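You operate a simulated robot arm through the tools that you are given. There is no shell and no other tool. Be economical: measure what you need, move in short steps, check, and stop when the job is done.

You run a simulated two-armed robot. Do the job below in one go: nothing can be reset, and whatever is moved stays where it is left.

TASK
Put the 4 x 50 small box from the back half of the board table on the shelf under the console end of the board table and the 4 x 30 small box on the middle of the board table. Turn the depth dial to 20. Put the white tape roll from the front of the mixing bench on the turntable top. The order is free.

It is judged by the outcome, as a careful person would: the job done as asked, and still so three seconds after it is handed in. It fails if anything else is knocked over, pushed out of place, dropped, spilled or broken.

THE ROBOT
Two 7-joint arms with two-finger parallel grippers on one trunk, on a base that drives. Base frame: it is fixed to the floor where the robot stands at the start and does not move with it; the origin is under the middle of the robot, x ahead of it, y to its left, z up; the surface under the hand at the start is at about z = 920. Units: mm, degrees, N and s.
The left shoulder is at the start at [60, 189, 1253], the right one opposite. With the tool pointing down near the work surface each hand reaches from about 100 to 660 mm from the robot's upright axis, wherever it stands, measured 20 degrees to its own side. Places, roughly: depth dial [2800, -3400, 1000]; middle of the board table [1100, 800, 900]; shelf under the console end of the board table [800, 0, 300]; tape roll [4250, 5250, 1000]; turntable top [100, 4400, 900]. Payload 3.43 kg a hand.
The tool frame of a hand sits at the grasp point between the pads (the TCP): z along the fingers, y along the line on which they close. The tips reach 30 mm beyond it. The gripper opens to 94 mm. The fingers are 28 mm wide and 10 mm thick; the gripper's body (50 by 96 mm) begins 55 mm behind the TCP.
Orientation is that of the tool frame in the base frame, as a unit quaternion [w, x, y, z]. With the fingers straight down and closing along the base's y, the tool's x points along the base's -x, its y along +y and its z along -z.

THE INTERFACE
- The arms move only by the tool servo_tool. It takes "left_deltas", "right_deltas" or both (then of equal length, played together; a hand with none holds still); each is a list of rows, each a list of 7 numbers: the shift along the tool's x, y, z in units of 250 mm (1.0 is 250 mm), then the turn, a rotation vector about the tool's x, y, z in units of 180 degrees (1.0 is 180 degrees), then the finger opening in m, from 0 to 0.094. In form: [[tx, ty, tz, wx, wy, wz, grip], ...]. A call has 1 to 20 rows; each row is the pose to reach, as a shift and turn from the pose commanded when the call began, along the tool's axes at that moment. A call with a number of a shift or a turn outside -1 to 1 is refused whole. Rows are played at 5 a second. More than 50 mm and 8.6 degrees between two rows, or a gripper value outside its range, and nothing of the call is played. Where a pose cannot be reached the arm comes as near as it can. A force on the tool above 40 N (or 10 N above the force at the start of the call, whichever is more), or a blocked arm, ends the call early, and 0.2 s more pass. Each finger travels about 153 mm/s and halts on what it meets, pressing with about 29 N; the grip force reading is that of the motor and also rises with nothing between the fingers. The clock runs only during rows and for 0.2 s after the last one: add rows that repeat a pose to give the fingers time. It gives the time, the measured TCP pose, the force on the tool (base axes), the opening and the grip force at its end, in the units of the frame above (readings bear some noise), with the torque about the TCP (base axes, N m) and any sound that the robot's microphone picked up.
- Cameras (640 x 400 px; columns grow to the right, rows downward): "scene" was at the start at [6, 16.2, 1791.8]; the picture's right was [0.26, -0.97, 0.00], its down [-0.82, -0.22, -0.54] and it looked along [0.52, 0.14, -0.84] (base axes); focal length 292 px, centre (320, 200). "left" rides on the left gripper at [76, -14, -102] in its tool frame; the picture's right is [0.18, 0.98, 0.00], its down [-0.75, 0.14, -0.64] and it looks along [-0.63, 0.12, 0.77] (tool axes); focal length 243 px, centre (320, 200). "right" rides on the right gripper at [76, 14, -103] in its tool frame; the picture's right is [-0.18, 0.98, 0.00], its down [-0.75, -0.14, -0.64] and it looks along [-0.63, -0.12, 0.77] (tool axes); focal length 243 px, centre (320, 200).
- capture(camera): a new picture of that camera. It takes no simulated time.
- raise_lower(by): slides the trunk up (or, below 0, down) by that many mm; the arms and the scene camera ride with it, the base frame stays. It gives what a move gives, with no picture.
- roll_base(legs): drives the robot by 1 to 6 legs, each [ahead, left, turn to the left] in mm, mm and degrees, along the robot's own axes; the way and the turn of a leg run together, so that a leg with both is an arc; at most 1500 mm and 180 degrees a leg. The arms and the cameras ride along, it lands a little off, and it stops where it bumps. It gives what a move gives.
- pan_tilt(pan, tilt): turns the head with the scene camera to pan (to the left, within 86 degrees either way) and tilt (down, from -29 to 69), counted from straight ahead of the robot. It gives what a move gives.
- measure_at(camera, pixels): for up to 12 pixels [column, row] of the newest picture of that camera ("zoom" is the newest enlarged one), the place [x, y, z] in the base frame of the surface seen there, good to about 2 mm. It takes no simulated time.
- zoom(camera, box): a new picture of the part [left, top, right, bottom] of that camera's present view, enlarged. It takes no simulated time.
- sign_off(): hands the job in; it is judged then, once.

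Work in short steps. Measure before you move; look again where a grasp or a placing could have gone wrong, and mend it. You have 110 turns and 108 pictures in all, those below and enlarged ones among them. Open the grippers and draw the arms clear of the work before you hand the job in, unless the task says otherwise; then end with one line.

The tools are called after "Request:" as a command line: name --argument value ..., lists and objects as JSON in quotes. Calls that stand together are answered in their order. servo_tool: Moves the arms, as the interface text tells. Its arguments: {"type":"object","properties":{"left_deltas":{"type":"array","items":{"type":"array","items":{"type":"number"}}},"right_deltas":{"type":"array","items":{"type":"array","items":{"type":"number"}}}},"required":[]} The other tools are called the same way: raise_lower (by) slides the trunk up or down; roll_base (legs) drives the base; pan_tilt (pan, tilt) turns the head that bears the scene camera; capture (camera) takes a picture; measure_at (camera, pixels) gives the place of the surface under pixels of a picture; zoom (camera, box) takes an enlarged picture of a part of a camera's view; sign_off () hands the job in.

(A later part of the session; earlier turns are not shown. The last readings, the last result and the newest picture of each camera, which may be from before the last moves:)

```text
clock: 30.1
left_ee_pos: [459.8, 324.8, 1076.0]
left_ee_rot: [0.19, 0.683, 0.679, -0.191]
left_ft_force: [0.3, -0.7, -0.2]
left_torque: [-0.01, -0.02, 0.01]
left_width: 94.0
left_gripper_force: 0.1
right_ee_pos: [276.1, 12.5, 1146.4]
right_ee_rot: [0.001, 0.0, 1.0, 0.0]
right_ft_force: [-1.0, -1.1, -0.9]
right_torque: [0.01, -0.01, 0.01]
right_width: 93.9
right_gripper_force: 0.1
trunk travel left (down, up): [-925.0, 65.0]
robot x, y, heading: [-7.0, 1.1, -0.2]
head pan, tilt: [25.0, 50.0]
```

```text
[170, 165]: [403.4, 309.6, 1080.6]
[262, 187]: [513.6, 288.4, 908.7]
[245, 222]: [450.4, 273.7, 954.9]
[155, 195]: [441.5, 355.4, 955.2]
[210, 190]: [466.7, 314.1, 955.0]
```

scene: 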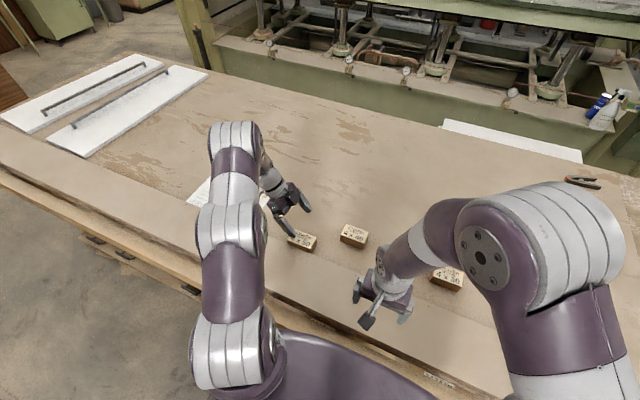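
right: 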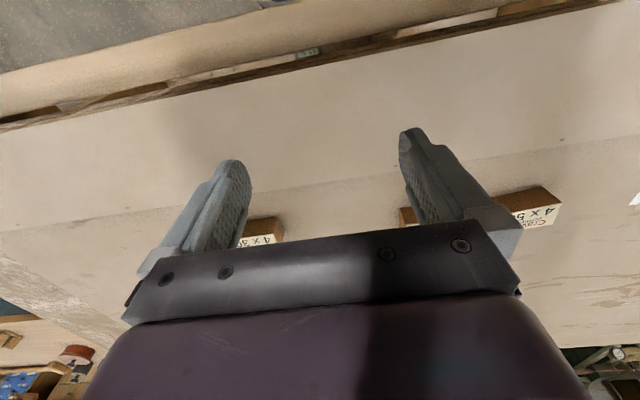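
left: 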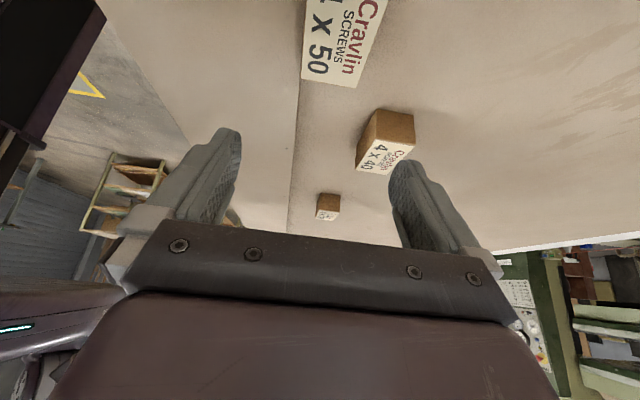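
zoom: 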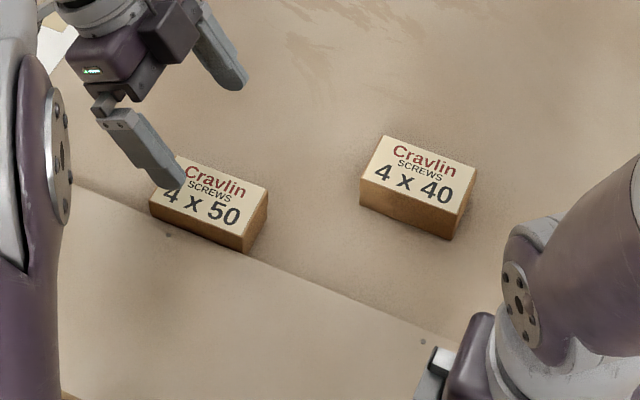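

The box is centred at (464,316), yawed ≈4°. I descend so that tips stay just above the lip (TCP z 966) and close across the short side.

Request:
servo_tool --left_deltas '[[0.055, 0.016, 0.096, -0.0107, 0, -0.0176, 0.094], [0.11, 0.016, 0.191, -0.0107, 0, -0.0176, 0.094], [0.165, 0.016, 0.287, -0.0107, 0, -0.0176, 0.094], [0.2, 0.016, 0.35, -0.0107, 0, -0.0176, 0.094], [0.218, 0.016, 0.382, -0.0107, 0, -0.0176, 0.094], [0.218, 0.016, 0.382, -0.0107, 0, -0.0176, 0.04], [0.218, 0.016, 0.382, -0.0107, 0, -0.0176, 0.03], [0.218, 0.016, 0.382, -0.0107, 0, -0.0176, 0.03]]'

Request:
capture --camera "left"

```text
clock: 31.9
left_ee_pos: [465.4, 321.7, 966.6]
left_ee_rot: [0.196, 0.66, 0.701, -0.185]
left_ft_force: [0.1, -1.0, -0.2]
left_torque: [0.07, 0.03, 0.02]
left_width: 51.8
left_gripper_force: 29.1
right_ee_pos: [278.2, 13.8, 1147.7]
right_ee_rot: [0.0, 0.0, 1.0, 0.0]
right_ft_force: [-0.8, 1.1, -0.4]
right_torque: [-0.01, 0.0, 0.0]
right_width: 94.1
right_gripper_force: 0.1
trunk travel left (down, up): [-925.0, 65.0]
robot x, y, heading: [-7.8, 3.1, 0.1]
head pan, tilt: [25.0, 50.0]
```

```text
76 pictures are left
```

left: 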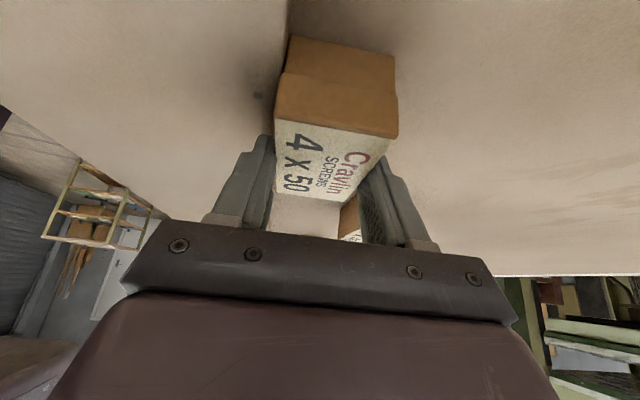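

Gripped (51.8 mm, 29 N). I lift 120 mm and check.

Request:
servo_tool --left_deltas '[[-0.083, 0, -0.137, 0, 0, 0, 0.03], [-0.166, 0, -0.273, 0, 0, 0, 0.03], [-0.249, 0, -0.41, 0, 0, 0, 0.03], [-0.249, 0, -0.41, 0, 0, 0, 0.03]]'

Request:
capture --camera "left"

```text
clock: 33.0
left_ee_pos: [466.0, 323.1, 1086.7]
left_ee_rot: [0.197, 0.659, 0.702, -0.185]
left_ft_force: [-0.4, 0.6, -3.1]
left_torque: [0.01, -0.02, 0.0]
left_width: 51.5
left_gripper_force: 28.8
right_ee_pos: [276.8, 14.6, 1147.6]
right_ee_rot: [0.001, 0.0, 1.0, 0.001]
right_ft_force: [0.7, -0.1, 0.6]
right_torque: [0.0, -0.01, 0.02]
right_width: 93.8
right_gripper_force: 0.0
trunk travel left (down, up): [-925.0, 65.0]
robot x, y, heading: [-6.4, 1.7, -0.0]
head pan, tilt: [25.0, 50.0]
```

```text
75 pictures are left
```

left: 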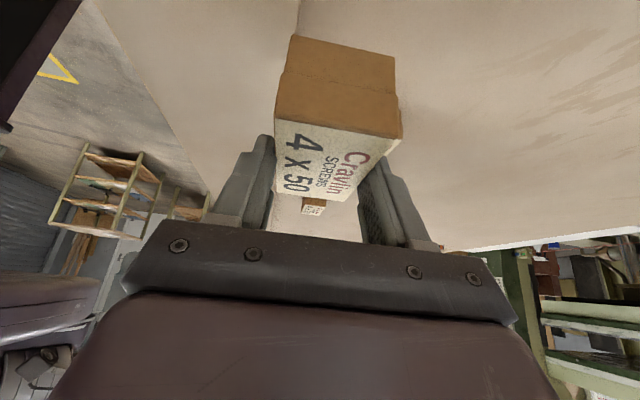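

Held firmly (≈3 N weight). I back away 550 mm from the table so the arm can be turned and lowered safely.

Request:
roll_base --legs '[[-550, 0, 0], [0, 150, 0]]'

Request:
servo_tool --left_deltas '[[0, 0, 0, -0.0238, 0, -0.0387, 0.03], [0, 0, 0, -0.0476, 0, -0.0775, 0.03], [0, 0, 0, -0.0715, 0, -0.1162, 0.03], [0, 0, 0, -0.0953, 0, -0.1549, 0.03], [0, 0, 0, -0.1191, 0, -0.1936, 0.03], [0, 0, 0, -0.1429, 0, -0.2324, 0.03], [0, 0, 0, -0.1667, 0, -0.2711, 0.03], [0, 0, 0, -0.1906, 0, -0.3098, 0.03], [0, 0, 0, -0.2144, 0, -0.3485, 0.03], [0, 0, 0, -0.2382, 0, -0.3873, 0.03], [0, 0, 0, -0.249, 0, -0.406, 0.03], [0, 0, 0, -0.249, 0, -0.406, 0.03]]'

Request:
raise_lower --by -560

Request:
pan_tilt --pan 15 --tilt 40

Request:
capture --camera "scene"

Request:
capture --camera "left"

```text
clock: 37.1
left_ee_pos: [-89.4, 469.4, 1086.3]
left_ee_rot: [0.196, 0.658, 0.703, -0.184]
left_ft_force: [-0.1, -0.7, -3.4]
left_torque: [0.03, 0.02, -0.01]
left_width: 51.6
left_gripper_force: 28.5
right_ee_pos: [-275.9, 159.6, 1146.7]
right_ee_rot: [0.001, -0.003, 1.0, 0.001]
right_ft_force: [0.1, 0.0, -0.7]
right_torque: [0.0, -0.01, -0.01]
right_width: 94.1
right_gripper_force: 0.0
trunk travel left (down, up): [-925.0, 65.0]
robot x, y, heading: [-562.2, 150.7, 0.2]
head pan, tilt: [25.0, 50.0]
```

```text
clock: 39.7
left_ee_pos: [-90.2, 472.1, 1087.9]
left_ee_rot: [0.271, 0.004, 0.962, 0.002]
left_ft_force: [0.2, 0.1, -3.5]
left_torque: [0.0, 0.02, -0.01]
left_width: 51.7
left_gripper_force: 28.9
right_ee_pos: [-275.4, 162.6, 1146.5]
right_ee_rot: [0.0, -0.002, 1.0, -0.001]
right_ft_force: [-0.5, 0.4, -0.3]
right_torque: [-0.01, 0.01, 0.0]
right_width: 94.1
right_gripper_force: 0.0
trunk travel left (down, up): [-925.0, 65.0]
robot x, y, heading: [-560.3, 148.5, 0.3]
head pan, tilt: [25.0, 50.0]
```

```text
refused: -560 is not a number from -400 to 400
```

```text
clock: 40.4
left_ee_pos: [-90.8, 472.5, 1085.9]
left_ee_rot: [0.272, 0.005, 0.962, 0.001]
left_ft_force: [0.2, -0.9, -3.3]
left_torque: [0.0, 0.03, 0.0]
left_width: 51.7
left_gripper_force: 29.5
right_ee_pos: [-276.2, 161.5, 1146.1]
right_ee_rot: [0.0, -0.003, 1.0, -0.001]
right_ft_force: [1.0, -0.3, 0.2]
right_torque: [0.04, 0.02, 0.04]
right_width: 94.0
right_gripper_force: 0.0
trunk travel left (down, up): [-925.0, 65.0]
robot x, y, heading: [-559.8, 142.2, 0.2]
head pan, tilt: [15.0, 40.0]
```

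```text
74 pictures are left
```

scene: 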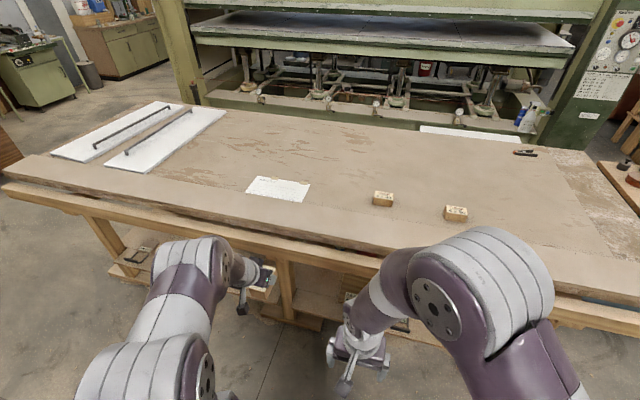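

```text
73 pictures are left
```

left: 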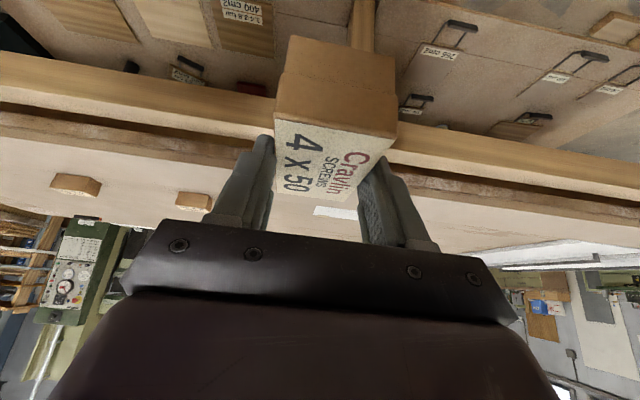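

The box is held pointing ahead. I lower the trunk by 700 mm in two steps and look under the table.

Request:
raise_lower --by -400

Request:
raise_lower --by -280

Request:
pan_tilt --pan 10 --tilt 35

Request:
capture --camera "scene"

Request:
capture --camera "left"

```text
clock: 44.2
left_ee_pos: [-89.8, 471.1, 686.9]
left_ee_rot: [0.272, 0.005, 0.962, 0.001]
left_ft_force: [1.4, 0.0, -4.0]
left_torque: [-0.01, 0.05, -0.01]
left_width: 51.8
left_gripper_force: 29.4
right_ee_pos: [-276.4, 162.2, 747.1]
right_ee_rot: [0.0, -0.003, 1.0, 0.0]
right_ft_force: [-0.7, 0.5, -0.8]
right_torque: [0.0, -0.03, -0.03]
right_width: 94.0
right_gripper_force: 0.0
trunk travel left (down, up): [-525.0, 465.0]
robot x, y, heading: [-563.9, 145.5, 0.4]
head pan, tilt: [15.0, 40.0]
```

```text
clock: 47.1
left_ee_pos: [-89.2, 472.1, 406.5]
left_ee_rot: [0.272, 0.005, 0.962, 0.002]
left_ft_force: [-0.4, -0.2, -4.2]
left_torque: [0.02, 0.03, -0.01]
left_width: 51.7
left_gripper_force: 29.1
right_ee_pos: [-276.8, 162.2, 466.1]
right_ee_rot: [0.0, -0.003, 1.0, -0.001]
right_ft_force: [0.1, 0.0, 0.5]
right_torque: [-0.03, 0.04, -0.02]
right_width: 93.9
right_gripper_force: 0.0
trunk travel left (down, up): [-245.0, 745.0]
robot x, y, heading: [-560.5, 148.9, 0.2]
head pan, tilt: [15.0, 40.0]
```

```text
clock: 47.7
left_ee_pos: [-89.2, 472.0, 406.1]
left_ee_rot: [0.272, 0.005, 0.962, 0.0]
left_ft_force: [0.4, -0.8, -3.5]
left_torque: [0.0, -0.01, 0.04]
left_width: 51.9
left_gripper_force: 28.8
right_ee_pos: [-276.5, 161.5, 466.6]
right_ee_rot: [0.0, -0.003, 1.0, 0.0]
right_ft_force: [-0.1, -0.8, 0.1]
right_torque: [0.0, -0.01, 0.04]
right_width: 94.1
right_gripper_force: 0.0
trunk travel left (down, up): [-245.0, 745.0]
robot x, y, heading: [-562.9, 146.7, 0.6]
head pan, tilt: [10.0, 35.0]
```

```text
72 pictures are left
```

scene: 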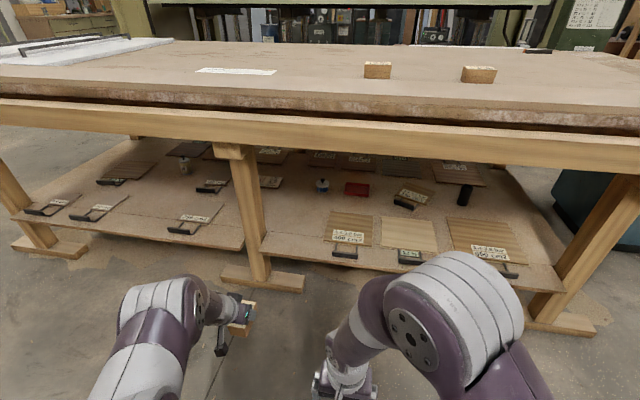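

```text
71 pictures are left
```

left: 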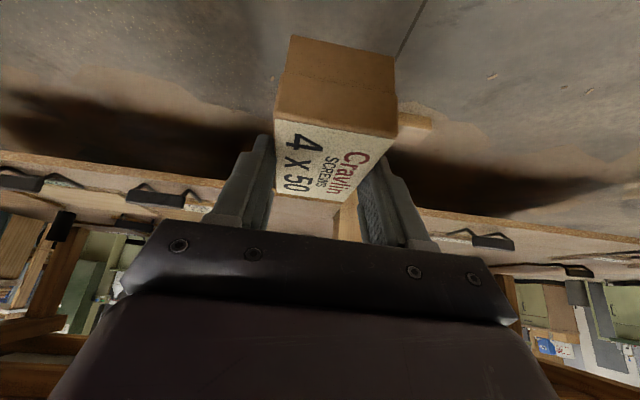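

The right bay has a clear patch at about (300,235). I measure the shelf and obstacles there.

Request:
measure_at --camera "scene" --pixels '[[262, 253], [270, 220], [300, 250], [300, 230], [327, 240], [330, 218], [345, 255], [250, 270], [240, 160], [300, 148], [290, 200], [285, 280]]'

```text
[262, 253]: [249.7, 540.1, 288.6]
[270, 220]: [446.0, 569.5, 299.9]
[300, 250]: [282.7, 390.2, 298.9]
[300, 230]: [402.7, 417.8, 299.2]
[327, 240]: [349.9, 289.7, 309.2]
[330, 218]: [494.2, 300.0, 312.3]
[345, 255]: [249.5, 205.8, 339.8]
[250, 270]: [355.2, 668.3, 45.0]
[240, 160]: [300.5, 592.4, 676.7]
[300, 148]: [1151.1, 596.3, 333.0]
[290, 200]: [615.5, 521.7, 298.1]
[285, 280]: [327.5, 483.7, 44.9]
```

Clear patch y 310–540, x 260–600, z 299. I shift 52 mm right and roll ahead 465 mm, bringing the box over it.

Request:
roll_base --legs '[[0, -52, 0], [330, 0, 0]]'

Request:
capture --camera "scene"

```text
clock: 50.4
left_ee_pos: [238.6, 423.6, 406.6]
left_ee_rot: [0.272, 0.004, 0.962, 0.0]
left_ft_force: [0.5, -0.6, -4.2]
left_torque: [-0.04, 0.0, 0.03]
left_width: 51.5
left_gripper_force: 28.9
right_ee_pos: [51.3, 112.3, 465.9]
right_ee_rot: [0.0, -0.002, 1.0, -0.001]
right_ft_force: [0.0, 0.6, 0.4]
right_torque: [-0.01, -0.01, -0.01]
right_width: 94.1
right_gripper_force: 0.0
trunk travel left (down, up): [-245.0, 745.0]
robot x, y, heading: [-236.8, 100.2, 0.1]
head pan, tilt: [10.0, 35.0]
```

```text
70 pictures are left
```

scene: 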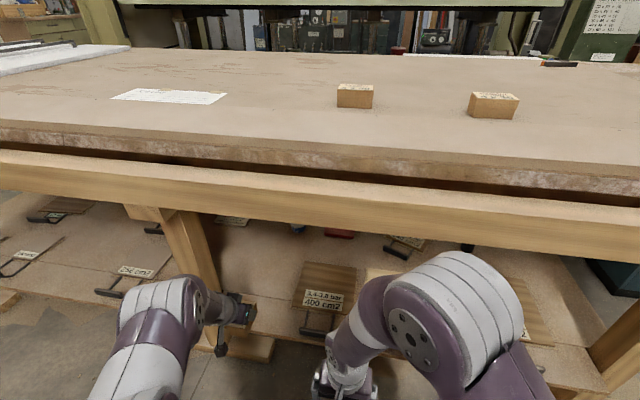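

All clear; I roll ahead another 145 mm.

Request:
roll_base --legs '[[145, 0, 0]]'

Request:
capture --camera "left"

Request:
measure_at --camera "left" --pixels '[[280, 110], [395, 130], [290, 45], [392, 60], [230, 30], [240, 100], [440, 60], [430, 130]]'

```text
clock: 51.8
left_ee_pos: [383.3, 422.3, 406.5]
left_ee_rot: [0.27, 0.004, 0.963, 0.001]
left_ft_force: [0.4, -0.3, -3.2]
left_torque: [-0.01, 0.01, 0.0]
left_width: 51.7
left_gripper_force: 28.4
right_ee_pos: [196.5, 112.3, 467.2]
right_ee_rot: [0.0, -0.002, 1.0, 0.0]
right_ft_force: [1.1, 0.7, -0.1]
right_torque: [-0.02, 0.02, 0.0]
right_width: 94.1
right_gripper_force: 0.1
trunk travel left (down, up): [-245.0, 745.0]
robot x, y, heading: [-86.7, 97.3, 0.3]
head pan, tilt: [10.0, 35.0]
```

```text
69 pictures are left
```

left: 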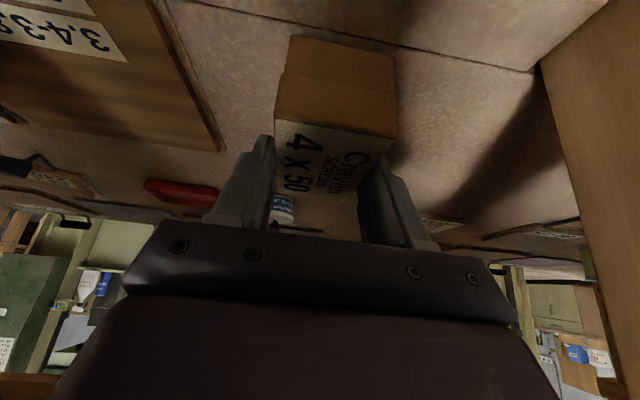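

```text
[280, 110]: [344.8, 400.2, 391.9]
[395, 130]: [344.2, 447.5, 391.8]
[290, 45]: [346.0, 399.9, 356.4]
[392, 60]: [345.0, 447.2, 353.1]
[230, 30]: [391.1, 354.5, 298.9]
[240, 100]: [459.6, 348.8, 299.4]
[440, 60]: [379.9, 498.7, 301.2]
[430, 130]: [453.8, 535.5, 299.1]
```

The box hovers ~48 mm above the bare shelf. I lower it to contact.

Request:
servo_tool --left_deltas '[[0.035, 0, 0.057, 0, 0, 0, 0.03], [0.07, 0, 0.114, 0, 0, 0, 0.03], [0.094, 0, 0.154, 0, 0, 0, 0.03], [0.1, 0, 0.164, 0, 0, 0, 0.03], [0.1, 0, 0.164, 0, 0, 0, 0.03]]'

Request:
capture --camera "left"

Request:
measure_at --camera "left" --pixels '[[292, 40], [388, 52], [340, 115], [250, 30], [420, 60]]'

```text
clock: 53.0
left_ee_pos: [382.5, 422.9, 358.6]
left_ee_rot: [0.271, 0.005, 0.962, 0.001]
left_ft_force: [0.3, 0.6, -3.3]
left_torque: [0.0, 0.0, 0.03]
left_width: 51.7
left_gripper_force: 29.3
right_ee_pos: [196.9, 113.3, 466.3]
right_ee_rot: [0.0, -0.003, 1.0, -0.001]
right_ft_force: [-0.2, 0.6, 0.1]
right_torque: [0.0, 0.01, -0.01]
right_width: 94.0
right_gripper_force: 0.0
trunk travel left (down, up): [-245.0, 745.0]
robot x, y, heading: [-87.6, 96.3, 0.4]
head pan, tilt: [10.0, 35.0]
```

```text
68 pictures are left
```

left: 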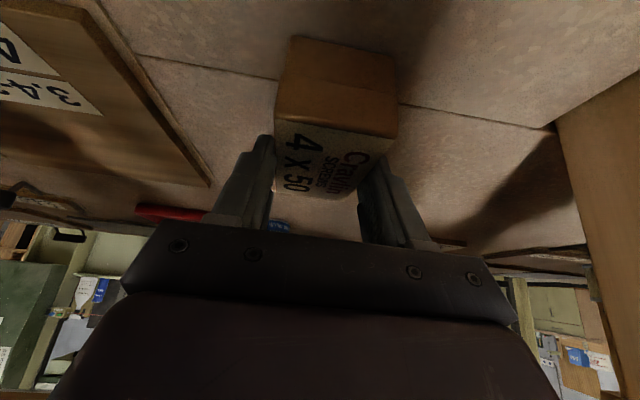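

```text
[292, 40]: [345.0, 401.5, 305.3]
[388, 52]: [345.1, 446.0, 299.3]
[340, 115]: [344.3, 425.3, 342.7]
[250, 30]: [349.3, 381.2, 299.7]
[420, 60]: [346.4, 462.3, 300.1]
```

About 2 mm remain. I lower 3 mm, open, and withdraw back-up along the tool axis.

Request:
servo_tool --left_deltas '[[0.004, 0, 0.007, 0, 0, 0, 0.03], [0.006, 0, 0.0102, 0, 0, 0, 0.03], [0.006, 0, 0.0102, 0, 0, 0, 0.08], [0.006, 0, 0.0102, 0, 0, 0, 0.094], [0.006, 0, 0.0102, 0, 0, 0, 0.094], [0.006, 0, -0.09, 0, 0, 0, 0.094], [0.006, 0, -0.24, 0, 0, 0, 0.094], [0.006, 0, -0.4, 0, 0, 0, 0.094]]'

Request:
capture --camera "left"

```text
clock: 54.8
left_ee_pos: [327.8, 421.4, 443.3]
left_ee_rot: [0.271, 0.006, 0.963, 0.001]
left_ft_force: [-0.4, 0.8, -0.3]
left_torque: [-0.02, -0.01, -0.03]
left_width: 94.2
left_gripper_force: 0.1
right_ee_pos: [196.7, 112.0, 465.9]
right_ee_rot: [0.0, -0.002, 1.0, 0.0]
right_ft_force: [0.0, 0.0, 0.2]
right_torque: [0.03, 0.02, 0.01]
right_width: 93.9
right_gripper_force: 0.1
trunk travel left (down, up): [-245.0, 745.0]
robot x, y, heading: [-90.1, 95.5, 0.3]
head pan, tilt: [10.0, 35.0]
```

```text
67 pictures are left
```

left: 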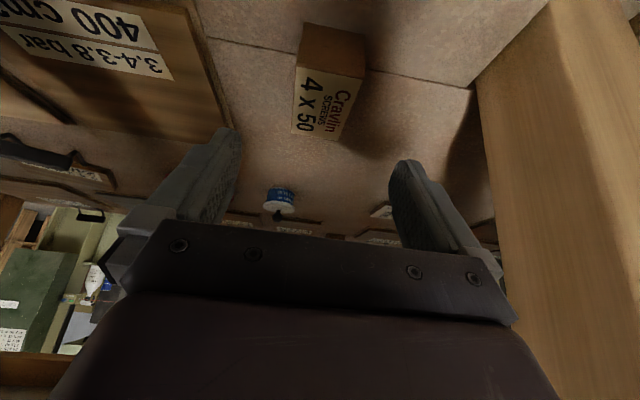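

The 4 x 50 box stands on the shelf. I back out, raise the trunk to its first height, and look at the 4 x 30 box.

Request:
roll_base --legs '[[-480, 0, 0]]'

Request:
zoom --camera "scene" --box '[160, 150, 480, 350]'

Request:
raise_lower --by 400

Request:
raise_lower --by 280

Request:
roll_base --legs '[[560, 0, 0]]'

Request:
pan_tilt --pan -5 --tilt 50

Request:
capture --camera "scene"

```text
clock: 57.6
left_ee_pos: [-154.4, 420.7, 443.0]
left_ee_rot: [0.271, 0.002, 0.963, 0.002]
left_ft_force: [-0.1, -0.3, -0.5]
left_torque: [-0.01, 0.04, 0.03]
left_width: 94.1
left_gripper_force: 0.0
right_ee_pos: [-285.7, 110.1, 467.1]
right_ee_rot: [0.0, -0.004, 1.0, 0.0]
right_ft_force: [-0.6, -0.7, 0.7]
right_torque: [0.01, 0.01, -0.01]
right_width: 93.7
right_gripper_force: 0.1
trunk travel left (down, up): [-245.0, 745.0]
robot x, y, heading: [-572.5, 98.5, 0.3]
head pan, tilt: [10.0, 35.0]
```

```text
2.00 times, centred on (320, 250) of scene
```

zoom: 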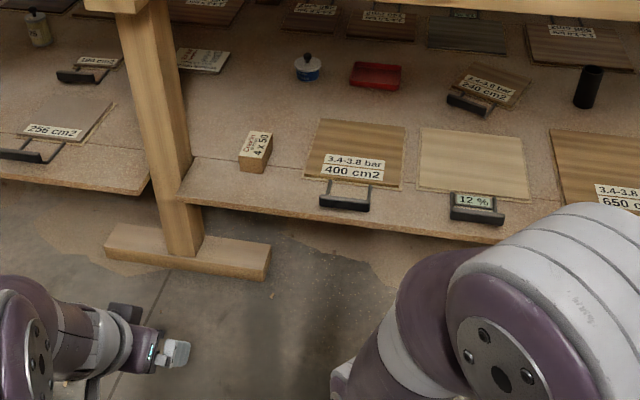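

```text
clock: 61.5
left_ee_pos: [-154.7, 422.0, 843.7]
left_ee_rot: [0.272, 0.004, 0.962, 0.001]
left_ft_force: [0.2, -1.0, -0.3]
left_torque: [0.01, -0.02, 0.03]
left_width: 93.6
left_gripper_force: 0.1
right_ee_pos: [-286.2, 110.8, 867.3]
right_ee_rot: [0.001, -0.004, 1.0, 0.0]
right_ft_force: [0.0, 0.3, -0.3]
right_torque: [0.02, -0.03, 0.01]
right_width: 93.9
right_gripper_force: 0.1
trunk travel left (down, up): [-645.0, 345.0]
robot x, y, heading: [-570.6, 97.8, 0.5]
head pan, tilt: [10.0, 35.0]
```

```text
clock: 64.3
left_ee_pos: [-154.7, 421.1, 1124.4]
left_ee_rot: [0.271, 0.004, 0.962, 0.001]
left_ft_force: [-0.4, -0.7, 0.2]
left_torque: [-0.02, 0.01, -0.02]
left_width: 94.1
left_gripper_force: 0.1
right_ee_pos: [-286.2, 110.3, 1146.0]
right_ee_rot: [0.0, -0.004, 1.0, 0.0]
right_ft_force: [0.4, 0.9, 0.1]
right_torque: [-0.01, -0.03, -0.01]
right_width: 94.2
right_gripper_force: 0.1
trunk travel left (down, up): [-925.0, 65.0]
robot x, y, heading: [-570.2, 95.5, 0.5]
head pan, tilt: [10.0, 35.0]
```

```text
clock: 67.5
left_ee_pos: [407.7, 422.7, 1123.3]
left_ee_rot: [0.271, 0.005, 0.962, 0.001]
left_ft_force: [-0.3, -0.6, -0.1]
left_torque: [0.04, 0.0, 0.01]
left_width: 94.0
left_gripper_force: 0.1
right_ee_pos: [274.7, 112.7, 1147.4]
right_ee_rot: [0.0, -0.002, 1.0, 0.0]
right_ft_force: [-0.8, 0.0, -0.1]
right_torque: [0.0, -0.02, 0.01]
right_width: 94.0
right_gripper_force: 0.1
trunk travel left (down, up): [-925.0, 65.0]
robot x, y, heading: [-14.7, 99.1, 0.2]
head pan, tilt: [10.0, 35.0]
```

```text
clock: 68.3
left_ee_pos: [408.0, 423.9, 1123.3]
left_ee_rot: [0.271, 0.006, 0.963, 0.001]
left_ft_force: [-0.3, 0.0, -0.9]
left_torque: [0.0, 0.01, -0.02]
left_width: 94.0
left_gripper_force: 0.1
right_ee_pos: [275.6, 112.1, 1145.9]
right_ee_rot: [0.0, -0.002, 1.0, 0.0]
right_ft_force: [0.6, 0.9, 0.5]
right_torque: [-0.01, 0.01, 0.0]
right_width: 93.9
right_gripper_force: 0.2
trunk travel left (down, up): [-925.0, 65.0]
robot x, y, heading: [-11.4, 99.0, 0.2]
head pan, tilt: [-5.0, 50.0]
```

```text
65 pictures are left
```

scene: 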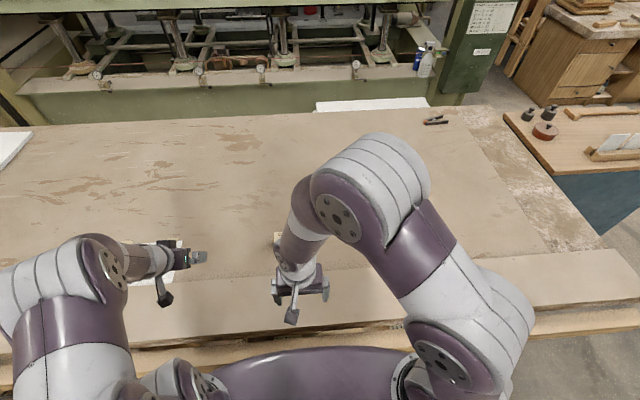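

The 4 x 30 box is behind the right arm. I move the right hand to the right side of the box, then turn it to point left (+y) with a 50° tilt, closing along x.

Request:
servo_tool --right_deltas '[[-0.11, -0.142, 0, 0, 0, 0, 0.094], [-0.22, -0.284, 0, 0, 0, 0, 0.094], [-0.33, -0.426, 0, 0, 0, 0, 0.094], [-0.44, -0.568, 0, 0, 0, 0, 0.094], [-0.55, -0.71, 0, 0, 0, 0, 0.094], [-0.66, -0.852, 0, 0, 0, 0, 0.094], [-0.7, -0.852, 0, 0, 0, 0, 0.094]]'

Request:
servo_tool --right_deltas '[[-0.025, -0.035, 0.022, -0.0167, -0.0167, -0.0358, 0.094], [-0.049, -0.071, 0.043, -0.0334, -0.0334, -0.0716, 0.094], [-0.074, -0.106, 0.065, -0.0501, -0.0501, -0.1074, 0.094], [-0.098, -0.142, 0.086, -0.0668, -0.0668, -0.1432, 0.094], [-0.123, -0.177, 0.108, -0.0835, -0.0835, -0.179, 0.094], [-0.148, -0.212, 0.129, -0.1002, -0.1002, -0.2148, 0.094], [-0.172, -0.248, 0.151, -0.1168, -0.1168, -0.2506, 0.094], [-0.197, -0.283, 0.172, -0.1335, -0.1335, -0.2864, 0.094], [-0.222, -0.318, 0.194, -0.1502, -0.1502, -0.3222, 0.094], [-0.246, -0.354, 0.215, -0.1669, -0.1669, -0.358, 0.094], [-0.271, -0.389, 0.237, -0.1836, -0.1836, -0.3938, 0.094], [-0.295, -0.425, 0.258, -0.2003, -0.2003, -0.4296, 0.094], [-0.32, -0.46, 0.28, -0.217, -0.217, -0.4654, 0.094], [-0.32, -0.46, 0.28, -0.217, -0.217, -0.4654, 0.094]]'

Request:
capture --camera "right"

Request:
capture --camera "scene"

```text
clock: 69.9
left_ee_pos: [407.8, 422.1, 1124.6]
left_ee_rot: [0.271, 0.006, 0.962, 0.001]
left_ft_force: [-1.0, 0.8, 0.3]
left_torque: [-0.03, -0.02, -0.01]
left_width: 93.8
left_gripper_force: 0.1
right_ee_pos: [451.7, -101.4, 1146.8]
right_ee_rot: [0.0, -0.002, 1.0, 0.0]
right_ft_force: [0.6, -0.3, 0.7]
right_torque: [-0.01, 0.01, -0.03]
right_width: 93.9
right_gripper_force: 0.2
trunk travel left (down, up): [-925.0, 65.0]
robot x, y, heading: [-8.8, 92.9, 0.3]
head pan, tilt: [-5.0, 50.0]
```

```text
clock: 72.9
left_ee_pos: [408.3, 421.7, 1125.0]
left_ee_rot: [0.272, 0.005, 0.962, 0.001]
left_ft_force: [0.2, 1.3, 0.1]
left_torque: [0.01, -0.02, -0.01]
left_width: 93.9
left_gripper_force: 0.1
right_ee_pos: [442.2, -127.2, 1044.9]
right_ee_rot: [0.29, -0.646, 0.656, 0.262]
right_ft_force: [0.1, 0.1, 0.1]
right_torque: [0.0, -0.01, -0.01]
right_width: 94.0
right_gripper_force: 0.1
right hand out of reach, approached as far as the arm can: row 10, 11, 12, 13, 14
trunk travel left (down, up): [-925.0, 65.0]
robot x, y, heading: [-14.8, 99.5, 0.2]
head pan, tilt: [-5.0, 50.0]
```

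```text
64 pictures are left
```

right: 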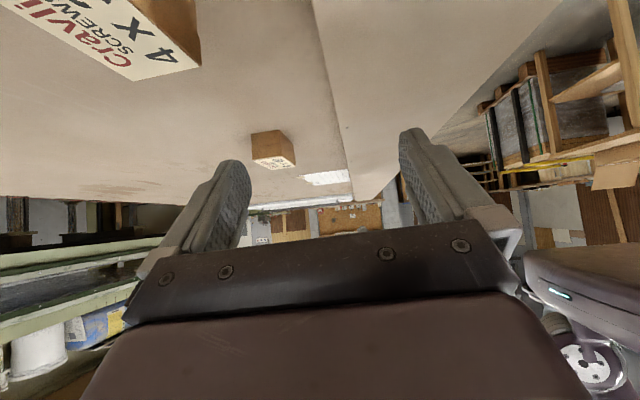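

```text
63 pictures are left
```

scene: 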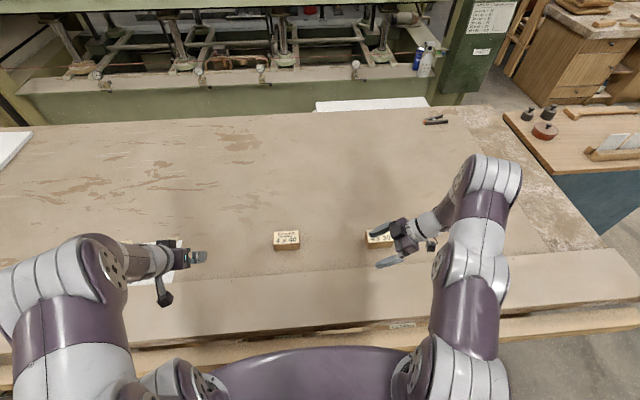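

That pose is out of reach. I roll 150 mm to the right and use a smaller tilt (35°).

Request:
roll_base --legs '[[0, -160, 0]]'

Request:
servo_tool --right_deltas '[[-0.025, -0.076, 0.051, -0.0034, 0.015, -0.0033, 0.094], [-0.05, -0.152, 0.102, -0.0068, 0.03, -0.0066, 0.094], [-0.075, -0.228, 0.153, -0.0102, 0.045, -0.01, 0.094], [-0.1, -0.304, 0.204, -0.0136, 0.061, -0.0131, 0.094], [-0.1, -0.304, 0.204, -0.0136, 0.061, -0.0131, 0.094]]'

Request:
capture --camera "right"

```text
clock: 74.3
left_ee_pos: [409.1, 264.3, 1123.5]
left_ee_rot: [0.271, 0.005, 0.963, 0.0]
left_ft_force: [0.3, 0.4, -0.3]
left_torque: [-0.01, 0.0, -0.03]
left_width: 94.1
left_gripper_force: 0.1
right_ee_pos: [443.6, -286.7, 1045.3]
right_ee_rot: [0.288, -0.646, 0.657, 0.261]
right_ft_force: [0.8, 0.3, 0.2]
right_torque: [-0.04, -0.02, -0.01]
right_width: 93.8
right_gripper_force: 0.0
trunk travel left (down, up): [-925.0, 65.0]
robot x, y, heading: [-9.3, -59.8, 0.2]
head pan, tilt: [-5.0, 50.0]
```

```text
clock: 75.5
left_ee_pos: [408.6, 262.2, 1122.7]
left_ee_rot: [0.271, 0.006, 0.962, 0.0]
left_ft_force: [-0.5, 0.2, 0.5]
left_torque: [0.02, 0.02, 0.01]
left_width: 94.3
left_gripper_force: 0.0
right_ee_pos: [521.6, -237.0, 1028.7]
right_ee_rot: [-0.217, 0.687, -0.662, -0.208]
right_ft_force: [0.5, -0.1, -0.8]
right_torque: [-0.01, -0.02, 0.02]
right_width: 94.1
right_gripper_force: 0.1
trunk travel left (down, up): [-925.0, 65.0]
robot x, y, heading: [-7.9, -60.2, 0.2]
head pan, tilt: [-5.0, 50.0]
```

```text
62 pictures are left
```

right: 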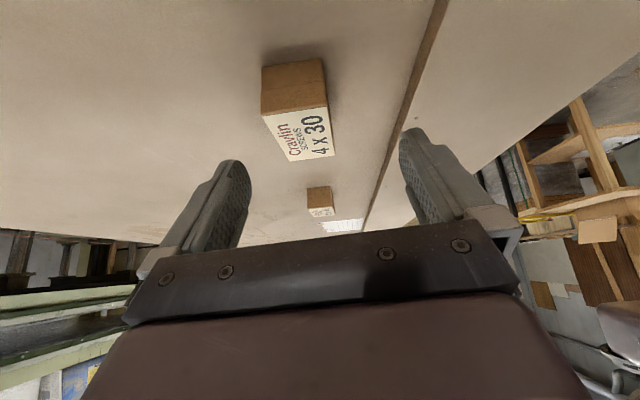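

The box is well in view. I measure its top corners.

Request:
measure_at --camera "right" --pixels '[[263, 114], [325, 105], [287, 160], [333, 153], [264, 85], [322, 75], [300, 130]]'

```text
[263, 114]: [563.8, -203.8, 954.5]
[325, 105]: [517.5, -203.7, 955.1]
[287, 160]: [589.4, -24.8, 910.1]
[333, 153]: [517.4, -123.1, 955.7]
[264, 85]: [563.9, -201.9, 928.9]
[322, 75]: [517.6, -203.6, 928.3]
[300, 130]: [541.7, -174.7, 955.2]
```

Box 4 x 30: x 516–565, y −204…−121, straight. I centre the hand, advance along the tool axis to TCP (541,−170,950), and close.

Request:
servo_tool --right_deltas '[[-0.01, -0.079, 0, 0.0057, 0, 0.0082, 0.094], [-0.02, -0.079, 0.12, 0.0057, 0, 0.0082, 0.094], [-0.03, -0.079, 0.24, 0.0057, 0, 0.0082, 0.094], [-0.036, -0.079, 0.34, 0.0057, 0, 0.0082, 0.094], [-0.036, -0.079, 0.412, 0.0057, 0, 0.0082, 0.094], [-0.036, -0.079, 0.412, 0.0057, 0, 0.0082, 0.04], [-0.036, -0.079, 0.412, 0.0057, 0, 0.0082, 0.03], [-0.036, -0.079, 0.412, 0.0057, 0, 0.0082, 0.03]]'

Request:
capture --camera "right"

```text
clock: 77.3
left_ee_pos: [408.4, 261.1, 1122.4]
left_ee_rot: [0.272, 0.006, 0.962, 0.0]
left_ft_force: [-0.1, -0.4, 0.3]
left_torque: [0.01, 0.01, -0.02]
left_width: 93.8
left_gripper_force: 0.1
right_ee_pos: [541.7, -169.4, 950.0]
right_ee_rot: [-0.221, 0.676, -0.673, -0.204]
right_ft_force: [-0.4, 0.5, -0.3]
right_torque: [-0.01, 0.07, 0.01]
right_width: 56.5
right_gripper_force: 28.8
trunk travel left (down, up): [-925.0, 65.0]
robot x, y, heading: [-11.6, -59.1, 0.3]
head pan, tilt: [-5.0, 50.0]
```

```text
61 pictures are left
```

right: 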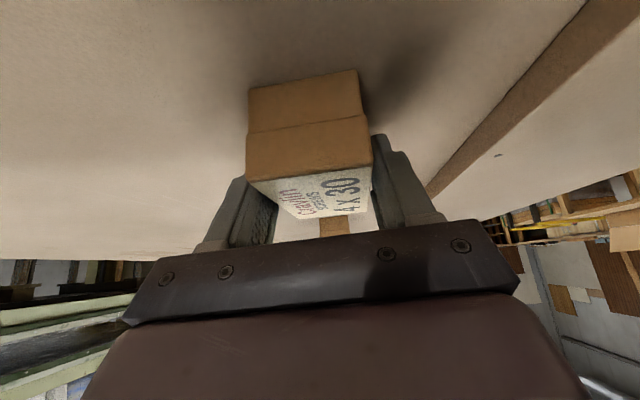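

Gripped. I lift 130 mm and check the hold.

Request:
servo_tool --right_deltas '[[-0.1, -0.003, -0.143, 0, 0, 0, 0.03], [-0.2, -0.006, -0.286, 0, 0, 0, 0.03], [-0.3, -0.01, -0.428, 0, 0, 0, 0.03], [-0.3, -0.01, -0.428, 0, 0, 0, 0.03]]'

Request:
capture --camera "right"

Request:
measure_at --camera "right" --pixels '[[250, 175], [368, 163], [255, 100], [355, 85]]'

```text
clock: 78.3
left_ee_pos: [410.2, 261.6, 1123.9]
left_ee_rot: [0.27, 0.006, 0.963, 0.0]
left_ft_force: [0.4, 0.2, 0.0]
left_torque: [0.01, 0.03, 0.03]
left_width: 94.2
left_gripper_force: 0.0
right_ee_pos: [540.9, -168.5, 1080.4]
right_ee_rot: [-0.221, 0.676, -0.673, -0.206]
right_ft_force: [-0.4, 0.8, -3.9]
right_torque: [-0.02, 0.01, -0.02]
right_width: 56.1
right_gripper_force: 28.4
trunk travel left (down, up): [-925.0, 65.0]
robot x, y, heading: [-9.2, -62.9, 0.0]
head pan, tilt: [-5.0, 50.0]
```

```text
60 pictures are left
```

right: 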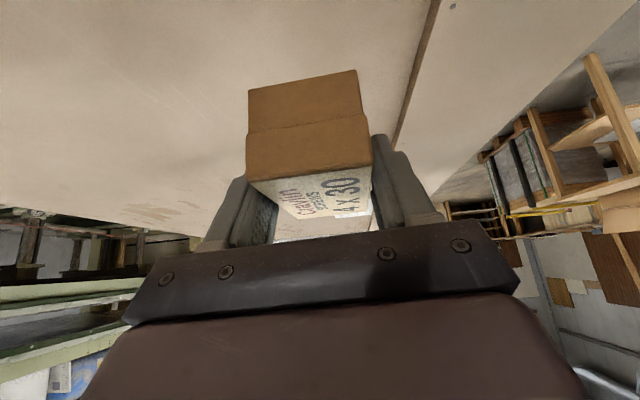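

```text
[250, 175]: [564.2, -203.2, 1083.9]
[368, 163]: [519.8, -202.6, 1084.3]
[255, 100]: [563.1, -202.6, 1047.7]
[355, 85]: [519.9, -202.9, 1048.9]
```

Held (3.9 N). I turn the hand 135° to the right in place while drawing it nearer.

Request:
servo_tool --right_deltas '[[0.018, 0.024, -0.013, 0.0254, 0.0009, 0.0362, 0.03], [0.036, 0.047, -0.025, 0.0508, 0.0019, 0.0724, 0.03], [0.054, 0.071, -0.038, 0.0762, 0.0028, 0.1085, 0.03], [0.072, 0.094, -0.051, 0.1016, 0.0038, 0.1447, 0.03], [0.089, 0.118, -0.064, 0.127, 0.0047, 0.1809, 0.03], [0.107, 0.141, -0.076, 0.1525, 0.0056, 0.2171, 0.03], [0.125, 0.165, -0.089, 0.1779, 0.0066, 0.2533, 0.03], [0.143, 0.188, -0.102, 0.2033, 0.0075, 0.2894, 0.03], [0.161, 0.212, -0.114, 0.2287, 0.0085, 0.3256, 0.03], [0.179, 0.235, -0.127, 0.2541, 0.0094, 0.3618, 0.03], [0.197, 0.259, -0.14, 0.2795, 0.0103, 0.398, 0.03], [0.215, 0.282, -0.152, 0.3049, 0.0113, 0.4342, 0.03], [0.232, 0.306, -0.165, 0.3303, 0.0122, 0.4703, 0.03], [0.25, 0.329, -0.178, 0.3557, 0.0132, 0.5065, 0.03], [0.268, 0.353, -0.19, 0.3812, 0.0141, 0.5427, 0.03], [0.286, 0.376, -0.203, 0.4066, 0.015, 0.5789, 0.03], [0.304, 0.4, -0.216, 0.432, 0.016, 0.615, 0.03], [0.304, 0.4, -0.216, 0.432, 0.016, 0.615, 0.03]]'

Request:
capture --camera "scene"

```text
clock: 82.1
left_ee_pos: [409.5, 261.3, 1123.9]
left_ee_rot: [0.271, 0.005, 0.962, 0.002]
left_ft_force: [1.3, 0.2, -0.7]
left_torque: [0.03, -0.05, 0.05]
left_width: 94.3
left_gripper_force: 0.0
right_ee_pos: [263.2, -490.4, 1079.1]
right_ee_rot: [0.282, 0.352, 0.887, -0.102]
right_ft_force: [0.8, 0.5, -2.6]
right_torque: [0.08, 0.03, 0.02]
right_width: 55.9
right_gripper_force: 28.6
right hand out of reach, approached as far as the arm can: row 11, 12, 13, 14, 15, 16, 17, 18
trunk travel left (down, up): [-925.0, 65.0]
robot x, y, heading: [-7.1, -59.4, 0.2]
head pan, tilt: [-5.0, 50.0]
```

```text
59 pictures are left
```

scene: 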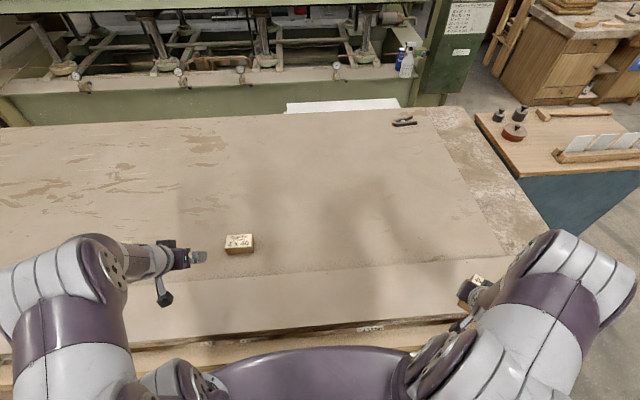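

The orientation is reached but the position drifted outward to (263,−490). I now translate back inward with this orientation.

Request:
servo_tool --right_deltas '[[0.005, 0.16, 0, 0, 0, 0, 0.03], [0.01, 0.32, 0, 0, 0, 0, 0.03], [0.016, 0.48, 0, 0, 0, 0, 0.03], [0.02, 0.64, 0, 0, 0, 0, 0.03], [0.025, 0.8, 0, 0, 0, 0, 0.03], [0.03, 0.96, 0, 0, 0, 0, 0.03], [0.03, 0.96, 0, 0, 0, 0, 0.03]]'

```text
clock: 83.7
left_ee_pos: [410.3, 260.7, 1123.6]
left_ee_rot: [0.272, 0.006, 0.962, 0.0]
left_ft_force: [-0.4, -0.1, -1.1]
left_torque: [0.01, -0.02, -0.01]
left_width: 94.1
left_gripper_force: 0.1
right_ee_pos: [264.7, -490.0, 1079.4]
right_ee_rot: [0.284, 0.352, 0.886, -0.101]
right_ft_force: [0.1, -0.1, -4.2]
right_torque: [-0.01, 0.01, -0.02]
right_width: 56.2
right_gripper_force: 28.6
right hand out of reach, approached as far as the arm can: row 1, 2, 3, 4, 5, 6, 7
trunk travel left (down, up): [-925.0, 65.0]
robot x, y, heading: [-10.4, -63.7, -0.1]
head pan, tilt: [-5.0, 50.0]
```

The arm sits at a joint limit. I unwind: turn back 90° to the left while translating inward.

Request:
servo_tool --right_deltas '[[0.009, 0.09, -0.005, -0.026, 0.001, -0.0373, 0.03], [0.018, 0.18, -0.009, -0.052, 0.0016, -0.0745, 0.03], [0.027, 0.27, -0.014, -0.078, 0.0025, -0.1118, 0.03], [0.036, 0.36, -0.018, -0.104, 0.0033, -0.1491, 0.03], [0.045, 0.45, -0.023, -0.13, 0.004, -0.1864, 0.03], [0.055, 0.54, -0.027, -0.156, 0.005, -0.2236, 0.03], [0.064, 0.63, -0.032, -0.182, 0.006, -0.2609, 0.03], [0.073, 0.72, -0.036, -0.208, 0.0065, -0.2982, 0.03], [0.082, 0.81, -0.041, -0.234, 0.0074, -0.3355, 0.03], [0.091, 0.9, -0.045, -0.26, 0.008, -0.3727, 0.03], [0.1, 0.99, -0.05, -0.286, 0.009, -0.41, 0.03], [0.1, 0.99, -0.05, -0.286, 0.009, -0.41, 0.03]]'

Request:
capture --camera "scene"

```text
clock: 86.3
left_ee_pos: [409.5, 261.6, 1123.8]
left_ee_rot: [0.272, 0.007, 0.962, 0.0]
left_ft_force: [-0.2, 0.8, -0.7]
left_torque: [0.03, 0.04, 0.02]
left_width: 94.1
left_gripper_force: 0.0
right_ee_pos: [410.3, -290.5, 1081.7]
right_ee_rot: [0.272, -0.379, 0.875, 0.128]
right_ft_force: [-0.3, 0.6, -3.4]
right_torque: [-0.03, 0.03, 0.0]
right_width: 56.3
right_gripper_force: 29.3
trunk travel left (down, up): [-925.0, 65.0]
robot x, y, heading: [-8.9, -62.1, -0.0]
head pan, tilt: [-5.0, 50.0]
```

```text
58 pictures are left
```

scene: 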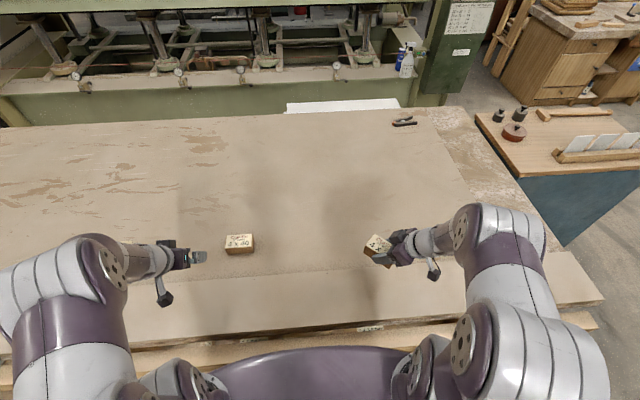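

Unwound. I turn the hand to point straight ahead (−48°) and move toward (550,−240) to test the forward reach.

Request:
servo_tool --right_deltas '[[-0.072, -0.046, 0.05, 0.0257, 0, 0.0365, 0.03], [-0.145, -0.091, 0.099, 0.0514, -0.001, 0.073, 0.03], [-0.217, -0.137, 0.149, 0.0771, -0.002, 0.1095, 0.03], [-0.29, -0.182, 0.199, 0.1028, -0.003, 0.146, 0.03], [-0.362, -0.228, 0.248, 0.1285, -0.004, 0.1825, 0.03], [-0.435, -0.274, 0.298, 0.1542, -0.005, 0.219, 0.03], [-0.435, -0.274, 0.298, 0.1542, -0.005, 0.219, 0.03]]'

```text
clock: 87.9
left_ee_pos: [409.0, 262.7, 1124.1]
left_ee_rot: [0.272, 0.006, 0.962, 0.001]
left_ft_force: [-0.3, 0.2, -0.5]
left_torque: [-0.01, 0.0, 0.05]
left_width: 93.9
left_gripper_force: 0.1
right_ee_pos: [550.1, -240.3, 1081.6]
right_ee_rot: [0.302, 0.013, 0.953, 0.003]
right_ft_force: [-0.3, 0.2, -3.8]
right_torque: [0.01, 0.01, -0.01]
right_width: 56.0
right_gripper_force: 28.5
trunk travel left (down, up): [-925.0, 65.0]
robot x, y, heading: [-10.0, -63.0, 0.3]
head pan, tilt: [-5.0, 50.0]
```

Now I extend straight forward to test reach.

Request:
servo_tool --right_deltas '[[-0.137, 0, 0.095, 0, 0, 0, 0.03], [-0.273, 0, 0.19, 0, 0, 0, 0.03], [-0.41, 0, 0.286, 0, 0, 0, 0.03], [-0.547, 0, 0.381, 0, 0, 0, 0.03], [-0.683, 0, 0.476, 0, 0, 0, 0.03], [-0.82, 0, 0.572, 0, 0, 0, 0.03], [-0.82, 0, 0.572, 0, 0, 0, 0.03]]'

```text
clock: 89.5
left_ee_pos: [410.0, 262.1, 1124.1]
left_ee_rot: [0.271, 0.006, 0.963, 0.001]
left_ft_force: [0.5, -0.1, 0.9]
left_torque: [0.02, 0.0, -0.03]
left_width: 93.8
left_gripper_force: 0.0
right_ee_pos: [671.9, -240.2, 1058.6]
right_ee_rot: [0.306, 0.014, 0.952, -0.001]
right_ft_force: [-0.2, 0.5, -3.1]
right_torque: [0.0, 0.06, 0.0]
right_width: 55.9
right_gripper_force: 29.1
right hand out of reach, approached as far as the arm can: row 3, 4, 5, 6, 7
trunk travel left (down, up): [-925.0, 65.0]
robot x, y, heading: [-8.1, -62.5, 0.2]
head pan, tilt: [-5.0, 50.0]
```

Forward limit is about x 672 here, so from the front I can't reach deep enough for the table's middle; from the aisle on the press side I can. I retract the hand, back off and scout the left side route.

Request:
servo_tool --right_deltas '[[0.12, 0, -0.117, 0, 0, 0, 0.03], [0.24, 0, -0.234, 0, 0, 0, 0.03], [0.36, 0, -0.351, 0, 0, 0, 0.03], [0.48, 0, -0.468, 0, 0, 0, 0.03], [0.6, 0, -0.585, 0, 0, 0, 0.03], [0.73, 0, -0.7, 0, 0, 0, 0.03], [0.73, 0, -0.7, 0, 0, 0, 0.03]]'

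Request:
roll_base --legs '[[-600, 0, 0], [0, 0, 90]]'

Request:
pan_tilt --pan -20 --tilt 15

Request:
capture --camera "scene"

Request:
measure_at --camera "scene" --pixels '[[320, 200], [250, 200], [400, 200], [450, 180], [300, 150], [200, 150], [150, 250], [500, 150], [400, 150]]'

```text
clock: 91.1
left_ee_pos: [411.0, 261.8, 1122.5]
left_ee_rot: [0.271, 0.005, 0.963, 0.0]
left_ft_force: [0.2, 0.2, -0.4]
left_torque: [0.02, 0.0, -0.01]
left_width: 94.1
left_gripper_force: 0.2
right_ee_pos: [422.7, -233.1, 1097.6]
right_ee_rot: [0.302, 0.011, 0.953, 0.004]
right_ft_force: [0.8, -0.6, -3.3]
right_torque: [0.0, 0.02, 0.0]
right_width: 56.0
right_gripper_force: 29.4
trunk travel left (down, up): [-925.0, 65.0]
robot x, y, heading: [-8.4, -57.5, -0.1]
head pan, tilt: [-5.0, 50.0]
```

```text
clock: 98.3
left_ee_pos: [-928.6, 356.7, 1125.1]
left_ee_rot: [0.191, -0.675, 0.687, 0.191]
left_ft_force: [-0.2, -0.1, -0.6]
left_torque: [-0.01, -0.02, 0.01]
left_width: 94.1
left_gripper_force: 0.1
right_ee_pos: [-434.2, 365.9, 1096.7]
right_ee_rot: [0.211, -0.664, 0.684, 0.216]
right_ft_force: [-0.5, -0.1, -4.3]
right_torque: [-0.07, -0.02, 0.04]
right_width: 56.3
right_gripper_force: 29.0
trunk travel left (down, up): [-925.0, 65.0]
robot x, y, heading: [-613.8, -64.7, 89.7]
head pan, tilt: [-5.0, 50.0]
```

```text
clock: 99.3
left_ee_pos: [-928.2, 357.0, 1123.6]
left_ee_rot: [0.192, -0.674, 0.687, 0.192]
left_ft_force: [-0.1, -0.6, -0.1]
left_torque: [0.01, -0.01, 0.01]
left_width: 94.0
left_gripper_force: 0.2
right_ee_pos: [-433.5, 365.8, 1097.2]
right_ee_rot: [0.211, -0.664, 0.684, 0.216]
right_ft_force: [-0.5, 0.5, -4.1]
right_torque: [-0.03, -0.01, 0.03]
right_width: 56.3
right_gripper_force: 28.8
trunk travel left (down, up): [-925.0, 65.0]
robot x, y, heading: [-606.5, -66.4, 89.8]
head pan, tilt: [-20.0, 15.0]
```

```text
57 pictures are left
```

scene: 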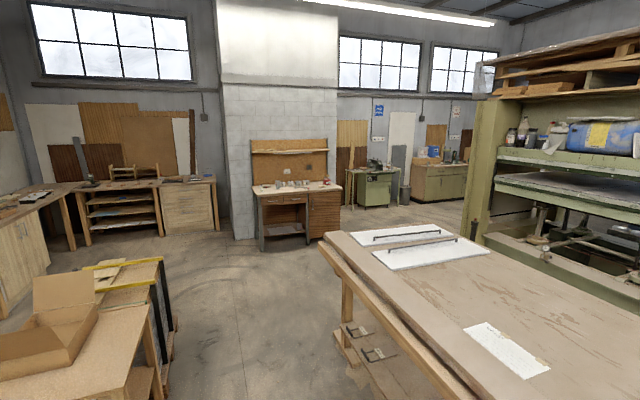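

```text
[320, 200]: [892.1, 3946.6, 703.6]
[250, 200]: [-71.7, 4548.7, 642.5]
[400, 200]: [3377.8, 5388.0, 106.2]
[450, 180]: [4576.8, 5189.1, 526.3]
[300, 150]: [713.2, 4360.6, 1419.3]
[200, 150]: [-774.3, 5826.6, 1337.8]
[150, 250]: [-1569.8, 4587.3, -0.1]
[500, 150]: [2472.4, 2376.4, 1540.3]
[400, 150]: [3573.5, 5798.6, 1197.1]
```

I measure the trolley at left and the table's end for route clearance.

Request:
measure_at --camera "scene" --pixels '[[165, 300], [170, 345], [120, 345], [100, 280], [325, 240], [340, 260], [360, 400], [480, 215], [495, 235], [462, 225], [470, 240]]'

```text
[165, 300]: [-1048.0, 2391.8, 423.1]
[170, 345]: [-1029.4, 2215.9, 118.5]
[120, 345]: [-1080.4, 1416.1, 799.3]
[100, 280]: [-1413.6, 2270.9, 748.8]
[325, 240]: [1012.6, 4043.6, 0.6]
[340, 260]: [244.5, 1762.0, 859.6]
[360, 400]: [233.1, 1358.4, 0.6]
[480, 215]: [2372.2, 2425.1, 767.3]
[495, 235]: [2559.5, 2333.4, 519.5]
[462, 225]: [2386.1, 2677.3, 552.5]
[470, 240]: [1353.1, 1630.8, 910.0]
```

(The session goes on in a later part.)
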